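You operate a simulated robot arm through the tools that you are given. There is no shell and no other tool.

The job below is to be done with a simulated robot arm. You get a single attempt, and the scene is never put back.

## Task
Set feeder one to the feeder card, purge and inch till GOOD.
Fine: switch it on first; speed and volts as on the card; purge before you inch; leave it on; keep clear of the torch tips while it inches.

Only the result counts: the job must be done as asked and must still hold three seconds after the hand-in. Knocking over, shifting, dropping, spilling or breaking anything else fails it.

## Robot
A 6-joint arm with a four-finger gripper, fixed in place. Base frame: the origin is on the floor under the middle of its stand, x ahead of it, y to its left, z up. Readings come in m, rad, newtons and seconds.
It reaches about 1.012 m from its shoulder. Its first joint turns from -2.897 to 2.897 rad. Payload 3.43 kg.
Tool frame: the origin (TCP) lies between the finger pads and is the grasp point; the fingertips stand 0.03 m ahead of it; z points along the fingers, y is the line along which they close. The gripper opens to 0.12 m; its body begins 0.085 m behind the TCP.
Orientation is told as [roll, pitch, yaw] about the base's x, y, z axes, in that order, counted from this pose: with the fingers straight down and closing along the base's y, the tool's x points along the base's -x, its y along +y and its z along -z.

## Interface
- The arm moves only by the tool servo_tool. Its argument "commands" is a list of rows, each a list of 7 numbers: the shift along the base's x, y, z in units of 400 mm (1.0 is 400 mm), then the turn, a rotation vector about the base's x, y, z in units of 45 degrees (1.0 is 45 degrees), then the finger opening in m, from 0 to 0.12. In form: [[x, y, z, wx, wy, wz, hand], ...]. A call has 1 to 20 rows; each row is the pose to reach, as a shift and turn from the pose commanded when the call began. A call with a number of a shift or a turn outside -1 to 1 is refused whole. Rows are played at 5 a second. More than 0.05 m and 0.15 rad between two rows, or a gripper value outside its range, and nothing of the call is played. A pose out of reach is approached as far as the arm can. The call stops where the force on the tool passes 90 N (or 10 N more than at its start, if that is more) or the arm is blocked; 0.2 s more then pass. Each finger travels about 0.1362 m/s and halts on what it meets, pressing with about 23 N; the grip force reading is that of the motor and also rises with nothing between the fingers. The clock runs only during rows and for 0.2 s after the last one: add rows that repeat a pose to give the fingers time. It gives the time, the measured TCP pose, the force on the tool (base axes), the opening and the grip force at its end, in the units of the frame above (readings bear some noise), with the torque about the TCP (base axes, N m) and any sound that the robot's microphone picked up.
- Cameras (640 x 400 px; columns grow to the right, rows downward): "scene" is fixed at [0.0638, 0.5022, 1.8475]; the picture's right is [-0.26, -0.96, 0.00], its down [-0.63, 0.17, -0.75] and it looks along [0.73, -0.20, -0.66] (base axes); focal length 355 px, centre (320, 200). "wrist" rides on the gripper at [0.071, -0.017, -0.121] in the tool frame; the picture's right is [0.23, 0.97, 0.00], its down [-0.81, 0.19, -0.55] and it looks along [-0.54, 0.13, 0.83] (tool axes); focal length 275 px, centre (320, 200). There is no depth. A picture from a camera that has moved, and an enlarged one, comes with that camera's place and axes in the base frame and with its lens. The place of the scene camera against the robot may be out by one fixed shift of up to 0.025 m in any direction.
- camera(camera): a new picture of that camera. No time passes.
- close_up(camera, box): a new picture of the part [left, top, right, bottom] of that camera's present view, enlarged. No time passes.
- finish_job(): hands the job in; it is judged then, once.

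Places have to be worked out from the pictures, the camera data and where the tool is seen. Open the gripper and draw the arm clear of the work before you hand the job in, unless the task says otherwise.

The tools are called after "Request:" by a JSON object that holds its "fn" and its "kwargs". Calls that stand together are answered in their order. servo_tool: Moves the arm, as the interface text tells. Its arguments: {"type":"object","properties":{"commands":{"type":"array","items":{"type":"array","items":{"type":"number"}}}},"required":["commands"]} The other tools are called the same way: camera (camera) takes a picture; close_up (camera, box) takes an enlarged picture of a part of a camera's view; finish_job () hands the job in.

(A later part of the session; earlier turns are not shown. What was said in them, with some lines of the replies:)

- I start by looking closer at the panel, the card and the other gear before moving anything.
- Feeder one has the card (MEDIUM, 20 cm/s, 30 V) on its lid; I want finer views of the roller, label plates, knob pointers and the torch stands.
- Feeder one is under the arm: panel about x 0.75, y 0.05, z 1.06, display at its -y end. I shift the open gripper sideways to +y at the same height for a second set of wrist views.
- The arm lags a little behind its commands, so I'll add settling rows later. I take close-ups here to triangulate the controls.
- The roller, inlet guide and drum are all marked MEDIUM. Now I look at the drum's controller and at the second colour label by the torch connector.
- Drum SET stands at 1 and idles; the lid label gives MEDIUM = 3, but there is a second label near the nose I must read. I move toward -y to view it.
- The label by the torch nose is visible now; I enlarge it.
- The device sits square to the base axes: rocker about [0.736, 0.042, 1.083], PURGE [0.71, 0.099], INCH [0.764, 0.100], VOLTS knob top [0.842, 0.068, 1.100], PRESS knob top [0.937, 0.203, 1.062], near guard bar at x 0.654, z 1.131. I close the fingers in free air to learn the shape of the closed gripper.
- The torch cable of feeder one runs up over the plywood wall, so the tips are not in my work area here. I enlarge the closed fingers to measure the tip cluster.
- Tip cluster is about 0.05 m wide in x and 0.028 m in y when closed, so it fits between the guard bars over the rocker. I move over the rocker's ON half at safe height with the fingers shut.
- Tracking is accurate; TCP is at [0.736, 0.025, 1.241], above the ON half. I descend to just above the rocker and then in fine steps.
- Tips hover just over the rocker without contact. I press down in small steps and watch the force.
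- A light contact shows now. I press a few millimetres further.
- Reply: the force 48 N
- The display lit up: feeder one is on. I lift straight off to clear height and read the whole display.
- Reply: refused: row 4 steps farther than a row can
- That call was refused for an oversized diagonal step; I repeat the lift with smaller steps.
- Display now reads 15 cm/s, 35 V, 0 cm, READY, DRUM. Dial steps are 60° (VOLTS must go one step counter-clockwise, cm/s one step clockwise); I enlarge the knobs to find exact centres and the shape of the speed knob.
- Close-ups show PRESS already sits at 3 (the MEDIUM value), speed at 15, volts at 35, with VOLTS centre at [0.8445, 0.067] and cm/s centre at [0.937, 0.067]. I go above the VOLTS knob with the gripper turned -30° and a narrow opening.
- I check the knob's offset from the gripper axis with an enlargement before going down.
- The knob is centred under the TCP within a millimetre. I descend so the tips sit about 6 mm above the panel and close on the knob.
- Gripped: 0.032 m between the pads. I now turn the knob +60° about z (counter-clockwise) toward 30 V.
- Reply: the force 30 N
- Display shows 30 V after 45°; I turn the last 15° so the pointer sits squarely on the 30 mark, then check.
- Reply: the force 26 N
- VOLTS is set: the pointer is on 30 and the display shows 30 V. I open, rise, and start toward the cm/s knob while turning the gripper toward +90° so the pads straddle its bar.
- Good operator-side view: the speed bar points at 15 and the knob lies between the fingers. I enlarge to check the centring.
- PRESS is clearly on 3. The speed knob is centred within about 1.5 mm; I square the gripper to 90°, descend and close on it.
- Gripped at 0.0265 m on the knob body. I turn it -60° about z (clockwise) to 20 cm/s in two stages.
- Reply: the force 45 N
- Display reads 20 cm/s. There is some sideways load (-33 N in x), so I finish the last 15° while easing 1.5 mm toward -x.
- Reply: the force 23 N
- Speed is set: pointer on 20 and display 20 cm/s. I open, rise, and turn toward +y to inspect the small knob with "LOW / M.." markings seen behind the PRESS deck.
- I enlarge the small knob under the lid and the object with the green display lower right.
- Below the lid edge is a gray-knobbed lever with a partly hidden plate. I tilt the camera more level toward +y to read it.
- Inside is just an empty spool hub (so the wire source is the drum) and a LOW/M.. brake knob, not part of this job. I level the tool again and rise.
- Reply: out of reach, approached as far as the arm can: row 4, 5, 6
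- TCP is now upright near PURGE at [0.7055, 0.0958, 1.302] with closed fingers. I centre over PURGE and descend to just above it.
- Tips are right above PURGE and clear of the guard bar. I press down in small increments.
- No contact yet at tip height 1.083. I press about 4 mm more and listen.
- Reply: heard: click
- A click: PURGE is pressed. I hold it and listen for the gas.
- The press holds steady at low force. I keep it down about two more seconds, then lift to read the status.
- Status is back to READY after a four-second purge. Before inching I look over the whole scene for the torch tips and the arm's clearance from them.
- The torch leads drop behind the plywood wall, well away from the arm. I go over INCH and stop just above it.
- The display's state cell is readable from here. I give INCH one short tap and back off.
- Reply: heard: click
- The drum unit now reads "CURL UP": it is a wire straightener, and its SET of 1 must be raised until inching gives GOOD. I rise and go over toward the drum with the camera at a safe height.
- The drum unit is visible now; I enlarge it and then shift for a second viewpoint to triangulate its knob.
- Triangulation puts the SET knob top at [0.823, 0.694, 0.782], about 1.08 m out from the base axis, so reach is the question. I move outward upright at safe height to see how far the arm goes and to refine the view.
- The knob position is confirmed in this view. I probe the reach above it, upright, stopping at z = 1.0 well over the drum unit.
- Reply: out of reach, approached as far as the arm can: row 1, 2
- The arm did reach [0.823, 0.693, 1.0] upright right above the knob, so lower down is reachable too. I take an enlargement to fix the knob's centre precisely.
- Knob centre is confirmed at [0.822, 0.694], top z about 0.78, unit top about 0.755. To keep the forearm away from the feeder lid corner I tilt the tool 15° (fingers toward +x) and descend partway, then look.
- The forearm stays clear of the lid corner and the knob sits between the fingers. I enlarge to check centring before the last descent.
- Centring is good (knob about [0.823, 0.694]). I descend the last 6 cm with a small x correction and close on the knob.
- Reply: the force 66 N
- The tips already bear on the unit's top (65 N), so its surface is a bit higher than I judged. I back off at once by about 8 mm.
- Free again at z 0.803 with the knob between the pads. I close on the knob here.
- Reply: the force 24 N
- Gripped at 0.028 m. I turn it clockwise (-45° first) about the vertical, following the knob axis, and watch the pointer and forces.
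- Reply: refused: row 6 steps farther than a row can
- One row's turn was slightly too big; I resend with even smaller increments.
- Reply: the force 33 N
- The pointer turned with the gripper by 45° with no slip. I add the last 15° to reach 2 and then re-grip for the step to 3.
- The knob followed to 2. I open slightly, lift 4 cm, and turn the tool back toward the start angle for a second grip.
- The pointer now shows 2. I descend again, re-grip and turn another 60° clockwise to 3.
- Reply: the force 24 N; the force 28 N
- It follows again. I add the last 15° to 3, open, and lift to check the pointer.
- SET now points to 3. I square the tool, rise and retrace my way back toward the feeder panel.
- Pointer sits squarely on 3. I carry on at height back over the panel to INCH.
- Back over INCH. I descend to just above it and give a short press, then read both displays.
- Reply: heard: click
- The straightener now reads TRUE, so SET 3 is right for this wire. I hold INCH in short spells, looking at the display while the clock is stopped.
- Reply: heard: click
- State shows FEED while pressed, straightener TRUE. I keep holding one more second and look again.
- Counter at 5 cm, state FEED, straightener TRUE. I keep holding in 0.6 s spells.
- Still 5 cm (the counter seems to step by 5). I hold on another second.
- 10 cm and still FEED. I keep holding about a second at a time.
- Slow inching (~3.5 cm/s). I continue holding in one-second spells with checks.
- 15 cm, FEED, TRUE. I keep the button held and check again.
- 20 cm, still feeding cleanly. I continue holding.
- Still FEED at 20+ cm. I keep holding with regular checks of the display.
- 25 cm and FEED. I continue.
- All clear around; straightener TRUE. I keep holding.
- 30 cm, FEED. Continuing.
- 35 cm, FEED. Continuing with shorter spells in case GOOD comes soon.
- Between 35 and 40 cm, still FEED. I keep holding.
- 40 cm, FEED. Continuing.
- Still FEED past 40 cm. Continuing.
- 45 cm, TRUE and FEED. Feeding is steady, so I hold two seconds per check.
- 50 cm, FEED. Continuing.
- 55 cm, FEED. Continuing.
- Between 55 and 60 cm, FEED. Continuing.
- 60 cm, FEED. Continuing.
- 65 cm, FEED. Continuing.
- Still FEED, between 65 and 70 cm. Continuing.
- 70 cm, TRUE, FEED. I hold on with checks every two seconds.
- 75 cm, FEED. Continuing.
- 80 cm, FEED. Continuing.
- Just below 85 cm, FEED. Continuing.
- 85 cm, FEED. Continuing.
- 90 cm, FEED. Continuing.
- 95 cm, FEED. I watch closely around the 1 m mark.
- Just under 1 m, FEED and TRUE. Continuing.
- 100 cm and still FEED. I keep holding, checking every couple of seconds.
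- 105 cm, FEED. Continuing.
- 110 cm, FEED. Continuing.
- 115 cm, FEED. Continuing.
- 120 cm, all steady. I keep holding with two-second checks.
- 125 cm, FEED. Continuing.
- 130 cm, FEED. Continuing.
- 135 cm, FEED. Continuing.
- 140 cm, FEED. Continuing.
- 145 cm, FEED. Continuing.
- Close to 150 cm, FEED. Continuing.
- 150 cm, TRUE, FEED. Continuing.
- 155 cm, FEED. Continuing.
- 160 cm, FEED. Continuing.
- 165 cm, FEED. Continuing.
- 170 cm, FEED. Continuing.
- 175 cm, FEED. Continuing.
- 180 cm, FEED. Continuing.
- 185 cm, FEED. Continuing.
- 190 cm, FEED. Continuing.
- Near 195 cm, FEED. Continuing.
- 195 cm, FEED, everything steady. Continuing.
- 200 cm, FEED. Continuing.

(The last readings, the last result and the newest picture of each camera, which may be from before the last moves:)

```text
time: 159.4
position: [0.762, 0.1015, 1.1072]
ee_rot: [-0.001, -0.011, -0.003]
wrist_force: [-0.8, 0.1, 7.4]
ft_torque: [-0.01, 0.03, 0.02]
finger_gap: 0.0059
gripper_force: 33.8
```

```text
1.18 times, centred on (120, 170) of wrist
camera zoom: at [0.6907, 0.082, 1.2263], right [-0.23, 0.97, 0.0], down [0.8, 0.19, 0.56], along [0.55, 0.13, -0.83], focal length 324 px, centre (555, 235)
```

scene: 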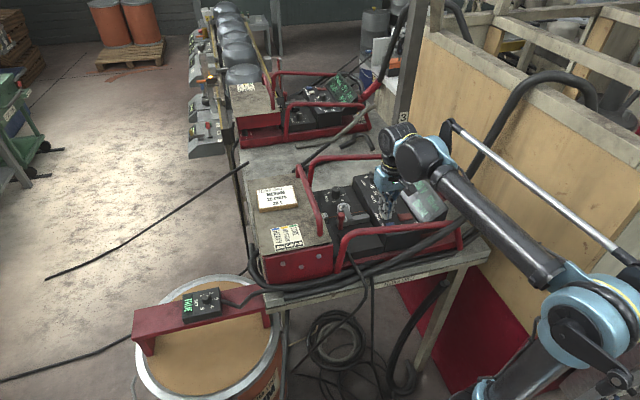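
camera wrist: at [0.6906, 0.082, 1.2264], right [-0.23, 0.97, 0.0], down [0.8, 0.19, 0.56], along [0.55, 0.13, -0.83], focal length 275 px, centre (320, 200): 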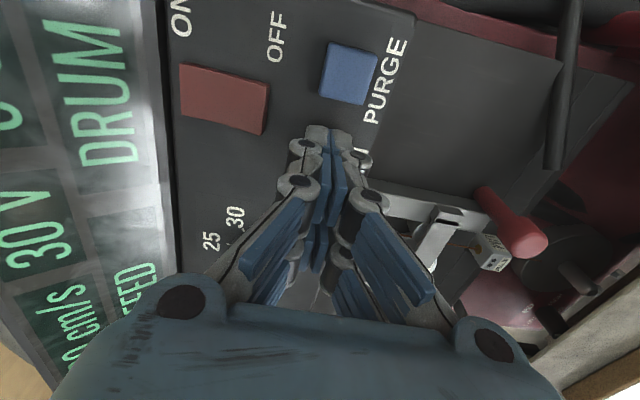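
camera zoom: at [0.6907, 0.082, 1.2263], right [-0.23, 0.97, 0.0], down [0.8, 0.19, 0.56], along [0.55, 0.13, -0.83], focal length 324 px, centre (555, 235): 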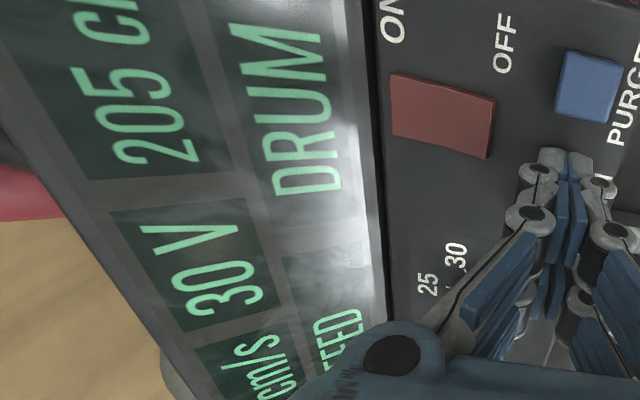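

205 cm and still FEED; the earlier taps show the counter accumulates, so I release the button briefly to see what the state cell says at rest.

Request:
{"fn": "servo_tool", "kwargs": {"commands": [[0, 0, 0.03, 0, 0, 0, 0], [0, 0, 0.03, 0, 0, 0, 0]]}}

Request:
{"fn": "camera", "kwargs": {"camera": "wrist"}}

Request:
{"fn": "close_up", "kwargs": {"camera": "scene", "box": [340, 140, 460, 260]}}

Request:
{"fn": "close_up", "kwargs": {"camera": "scene", "box": [175, 275, 239, 325]}}

```text
time: 160.0
position: [0.7633, 0.0984, 1.1196]
ee_rot: [0.0, -0.01, 0.0]
wrist_force: [0.0, -1.1, -0.3]
ft_torque: [-0.03, 0.0, 0.0]
finger_gap: 0.0
gripper_force: 33.4
```

```text
taken
camera wrist: at [0.6912, 0.0825, 1.2382], right [-0.23, 0.97, 0.0], down [0.8, 0.19, 0.56], along [0.55, 0.13, -0.83], focal length 275 px, centre (320, 200)
```

wrist: 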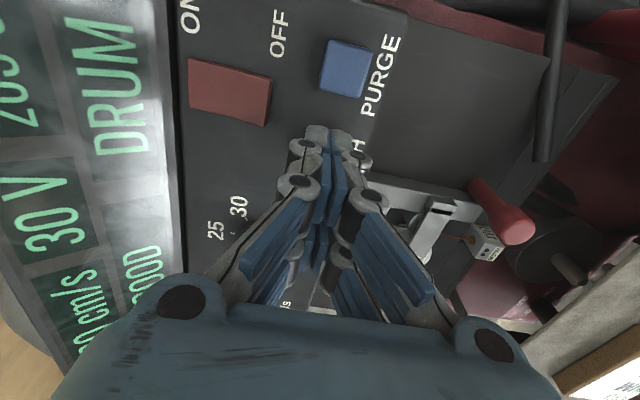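

```text
3.33 times, centred on (400, 200) of scene
camera zoom: at [0.0638, 0.5022, 1.8475], right [-0.26, -0.96, 0.0], down [-0.63, 0.17, -0.75], along [0.73, -0.2, -0.66], focal length 1184 px, centre (53, 200)
```

zoom: 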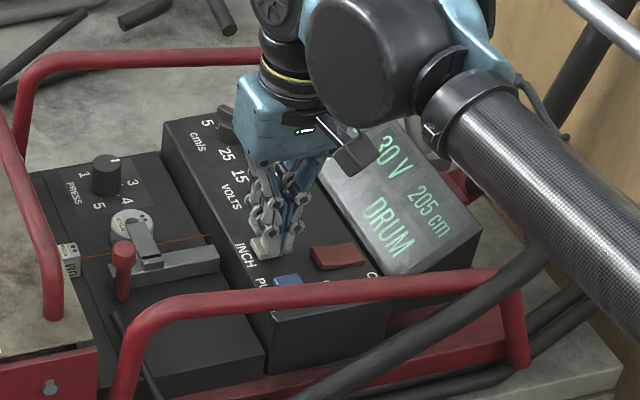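

```text
8.00 times, centred on (207, 300) of scene
camera zoom: at [0.0638, 0.5022, 1.8475], right [-0.26, -0.96, 0.0], down [-0.63, 0.17, -0.75], along [0.73, -0.2, -0.66], focal length 2842 px, centre (1224, -600)
```

zoom: 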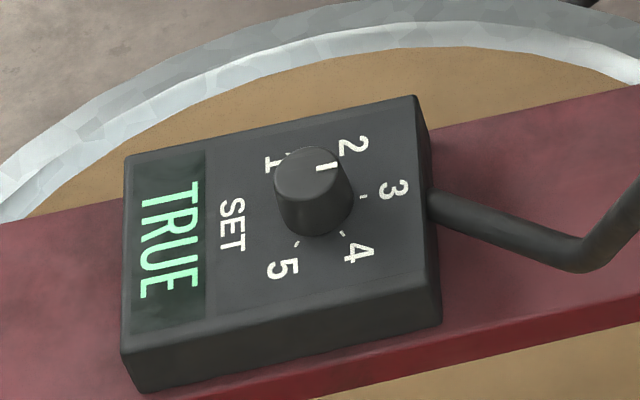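

The state cell now reads GOOD with 205 cm, 30 V, straightener TRUE. I lift straight up, open the gripper, and draw clear, then verify all readings.

Request:
{"fn": "servo_tool", "kwargs": {"commands": [[0, 0, 0.1, 0, 0, 0, 0], [0, 0, 0.2, 0, 0, 0, 0], [0, 0, 0.3, 0, 0, 0, 0], [0, 0, 0.4, 0, 0, 0, 0], [0, 0, 0.45, 0, 0, 0, 0.05], [-0.1, 0, 0.45, 0, 0, 0, 0.1], [-0.2, 0, 0.45, 0, 0, 0, 0.12], [-0.3, 0, 0.45, 0, 0, 0, 0.12], [-0.4, 0, 0.45, 0, 0, 0, 0.12], [-0.4, 0, 0.45, 0, 0, 0, 0.12]]}}

Request:
{"fn": "camera", "kwargs": {"camera": "wrist"}}

Request:
{"fn": "close_up", "kwargs": {"camera": "wrist", "box": [210, 120, 450, 300]}}

Request:
{"fn": "camera", "kwargs": {"camera": "scene"}}

```text
time: 162.2
position: [0.6036, 0.0997, 1.2997]
ee_rot: [0.0, -0.01, -0.001]
wrist_force: [0.8, -0.1, -1.5]
ft_torque: [-0.01, 0.0, -0.01]
finger_gap: 0.12
gripper_force: 0.1
```

```text
taken
camera wrist: at [0.5308, 0.0832, 1.4185], right [-0.23, 0.97, 0.0], down [0.81, 0.19, 0.56], along [0.55, 0.13, -0.83], focal length 275 px, centre (320, 200)
```

wrist: 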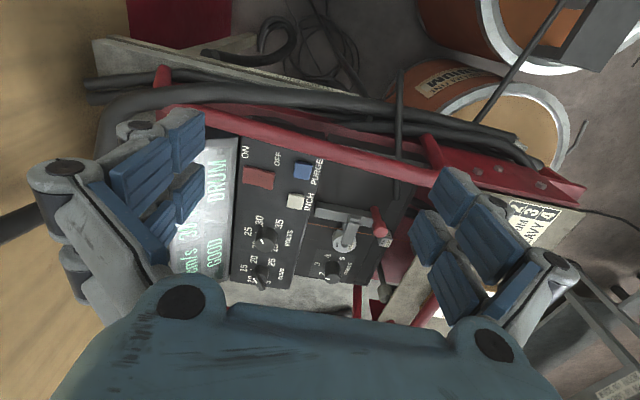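

```text
2.22 times, centred on (330, 210) of wrist
camera zoom: at [0.5308, 0.0832, 1.4185], right [-0.23, 0.97, 0.0], down [0.81, 0.19, 0.56], along [0.55, 0.13, -0.83], focal length 612 px, centre (298, 178)
```

zoom: 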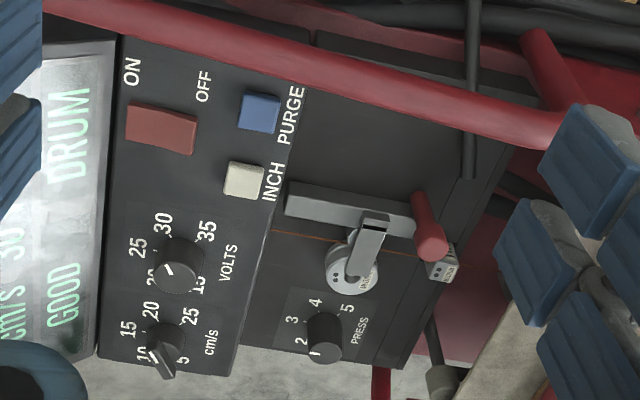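

```text
taken
```

scene: 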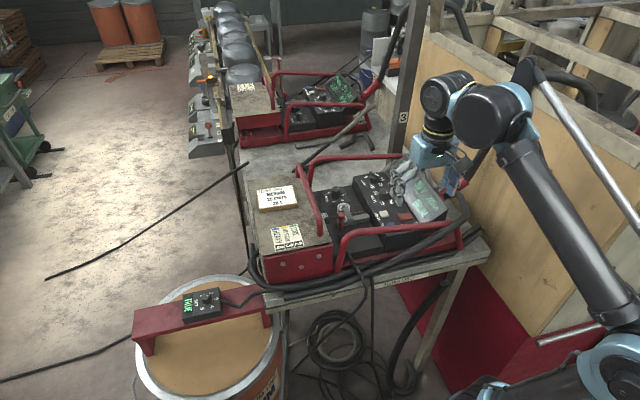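

GOOD is shown at rest, and pointers are on 20, 30 and 3. I draw back a bit further and take a last full reading of the display before handing in.

Request:
{"fn": "servo_tool", "kwargs": {"commands": [[-0.05, -0.08, 0.05, 0, 0, 0, 0.12], [-0.1, -0.16, 0.08, 0, 0, 0, 0.12], [-0.12, -0.22, 0.1, 0, 0, 0, 0.12], [-0.12, -0.22, 0.1, 0, 0, 0, 0.12], [-0.12, -0.22, 0.1, 0, 0, 0, 0.12]]}}

Request:
{"fn": "close_up", "kwargs": {"camera": "wrist", "box": [210, 120, 450, 300]}}

Request:
{"fn": "close_up", "kwargs": {"camera": "scene", "box": [240, 120, 480, 290]}}

Request:
{"fn": "close_up", "kwargs": {"camera": "scene", "box": [120, 260, 300, 380]}}

```text
time: 163.4
position: [0.5557, 0.0113, 1.3406]
ee_rot: [0.0, -0.011, -0.002]
wrist_force: [0.1, -0.2, -0.1]
ft_torque: [0.01, 0.03, 0.0]
finger_gap: 0.1202
gripper_force: 0.1
```

```text
2.22 times, centred on (330, 210) of wrist
camera zoom: at [0.4824, -0.0048, 1.4598], right [-0.23, 0.97, 0.0], down [0.81, 0.19, 0.56], along [0.55, 0.13, -0.83], focal length 612 px, centre (298, 178)
```

zoom: 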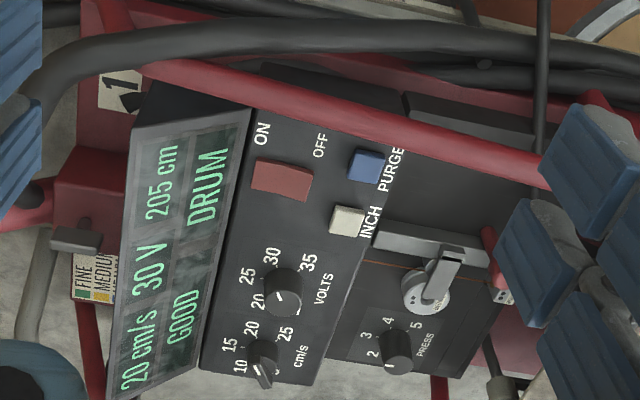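

```text
2.35 times, centred on (360, 205) of scene
camera zoom: at [0.0638, 0.5022, 1.8475], right [-0.26, -0.96, 0.0], down [-0.63, 0.17, -0.75], along [0.73, -0.2, -0.66], focal length 836 px, centre (226, 188)
```

zoom: 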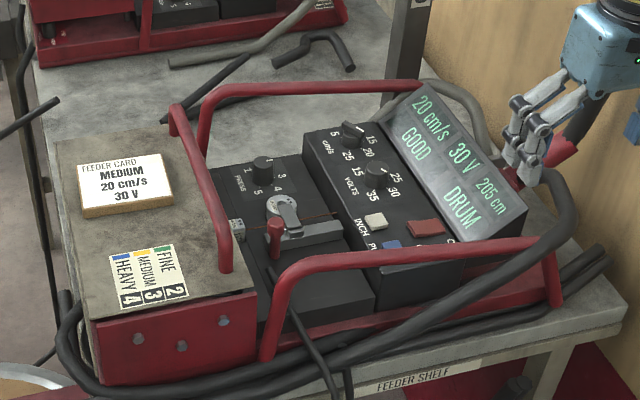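

```text
3.33 times, centred on (210, 320) of scene
camera zoom: at [0.0638, 0.5022, 1.8475], right [-0.26, -0.96, 0.0], down [-0.63, 0.17, -0.75], along [0.73, -0.2, -0.66], focal length 1184 px, centre (687, -200)
```

zoom: 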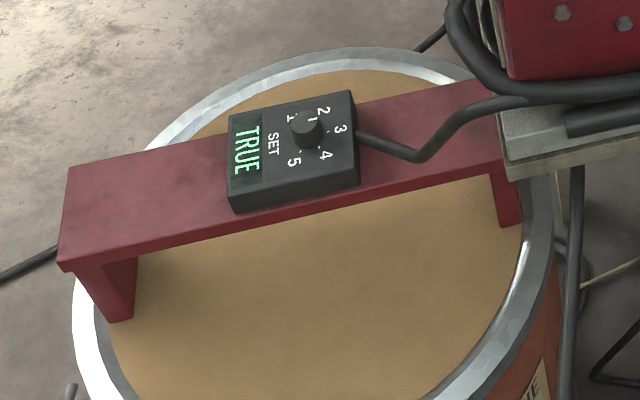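

The display reads 20 cm/s, 30 V, 205 cm, GOOD, DRUM with feeder one on; PRESS is at 3, the straightener reads TRUE, nothing else has moved, and the arm is clear with the gripper open. I hand the job in.

Request:
{"fn": "finish_job", "kwargs": {}}

```text
The job is handed in.
```

Feeder one is on and set to the card, purged, and inched to GOOD. The display reads 20 cm/s, 30 V, 205 cm, GOOD.

- **Order:** I switched it on first, then set volts and speed. I held PURGE for about four seconds before touching INCH. I heard it click but couldn't see the state cell while it was pressed.
- **Straightener:** The first short INCH tap made the unit on drum one read "CURL UP" with SET at 1. I turned SET to 3, the number for MEDIUM wire on the lid label, and it has read TRUE since. The PRESS dial was already at 3, so I left it.
- **Length fed:** GOOD only shows once INCH is released, so I held it longer than needed. The 205 cm may be more wire than the minimum.
- **Contact:** While lining up on the SET knob, the fingertips pressed on the top of the drum unit at about 65 N for a moment before I backed off. Nothing shifted that I can see.

The torch leads run behind the plywood wall and the arm stayed on this side of it while the wire fed. The arm is drawn clear with the gripper open.
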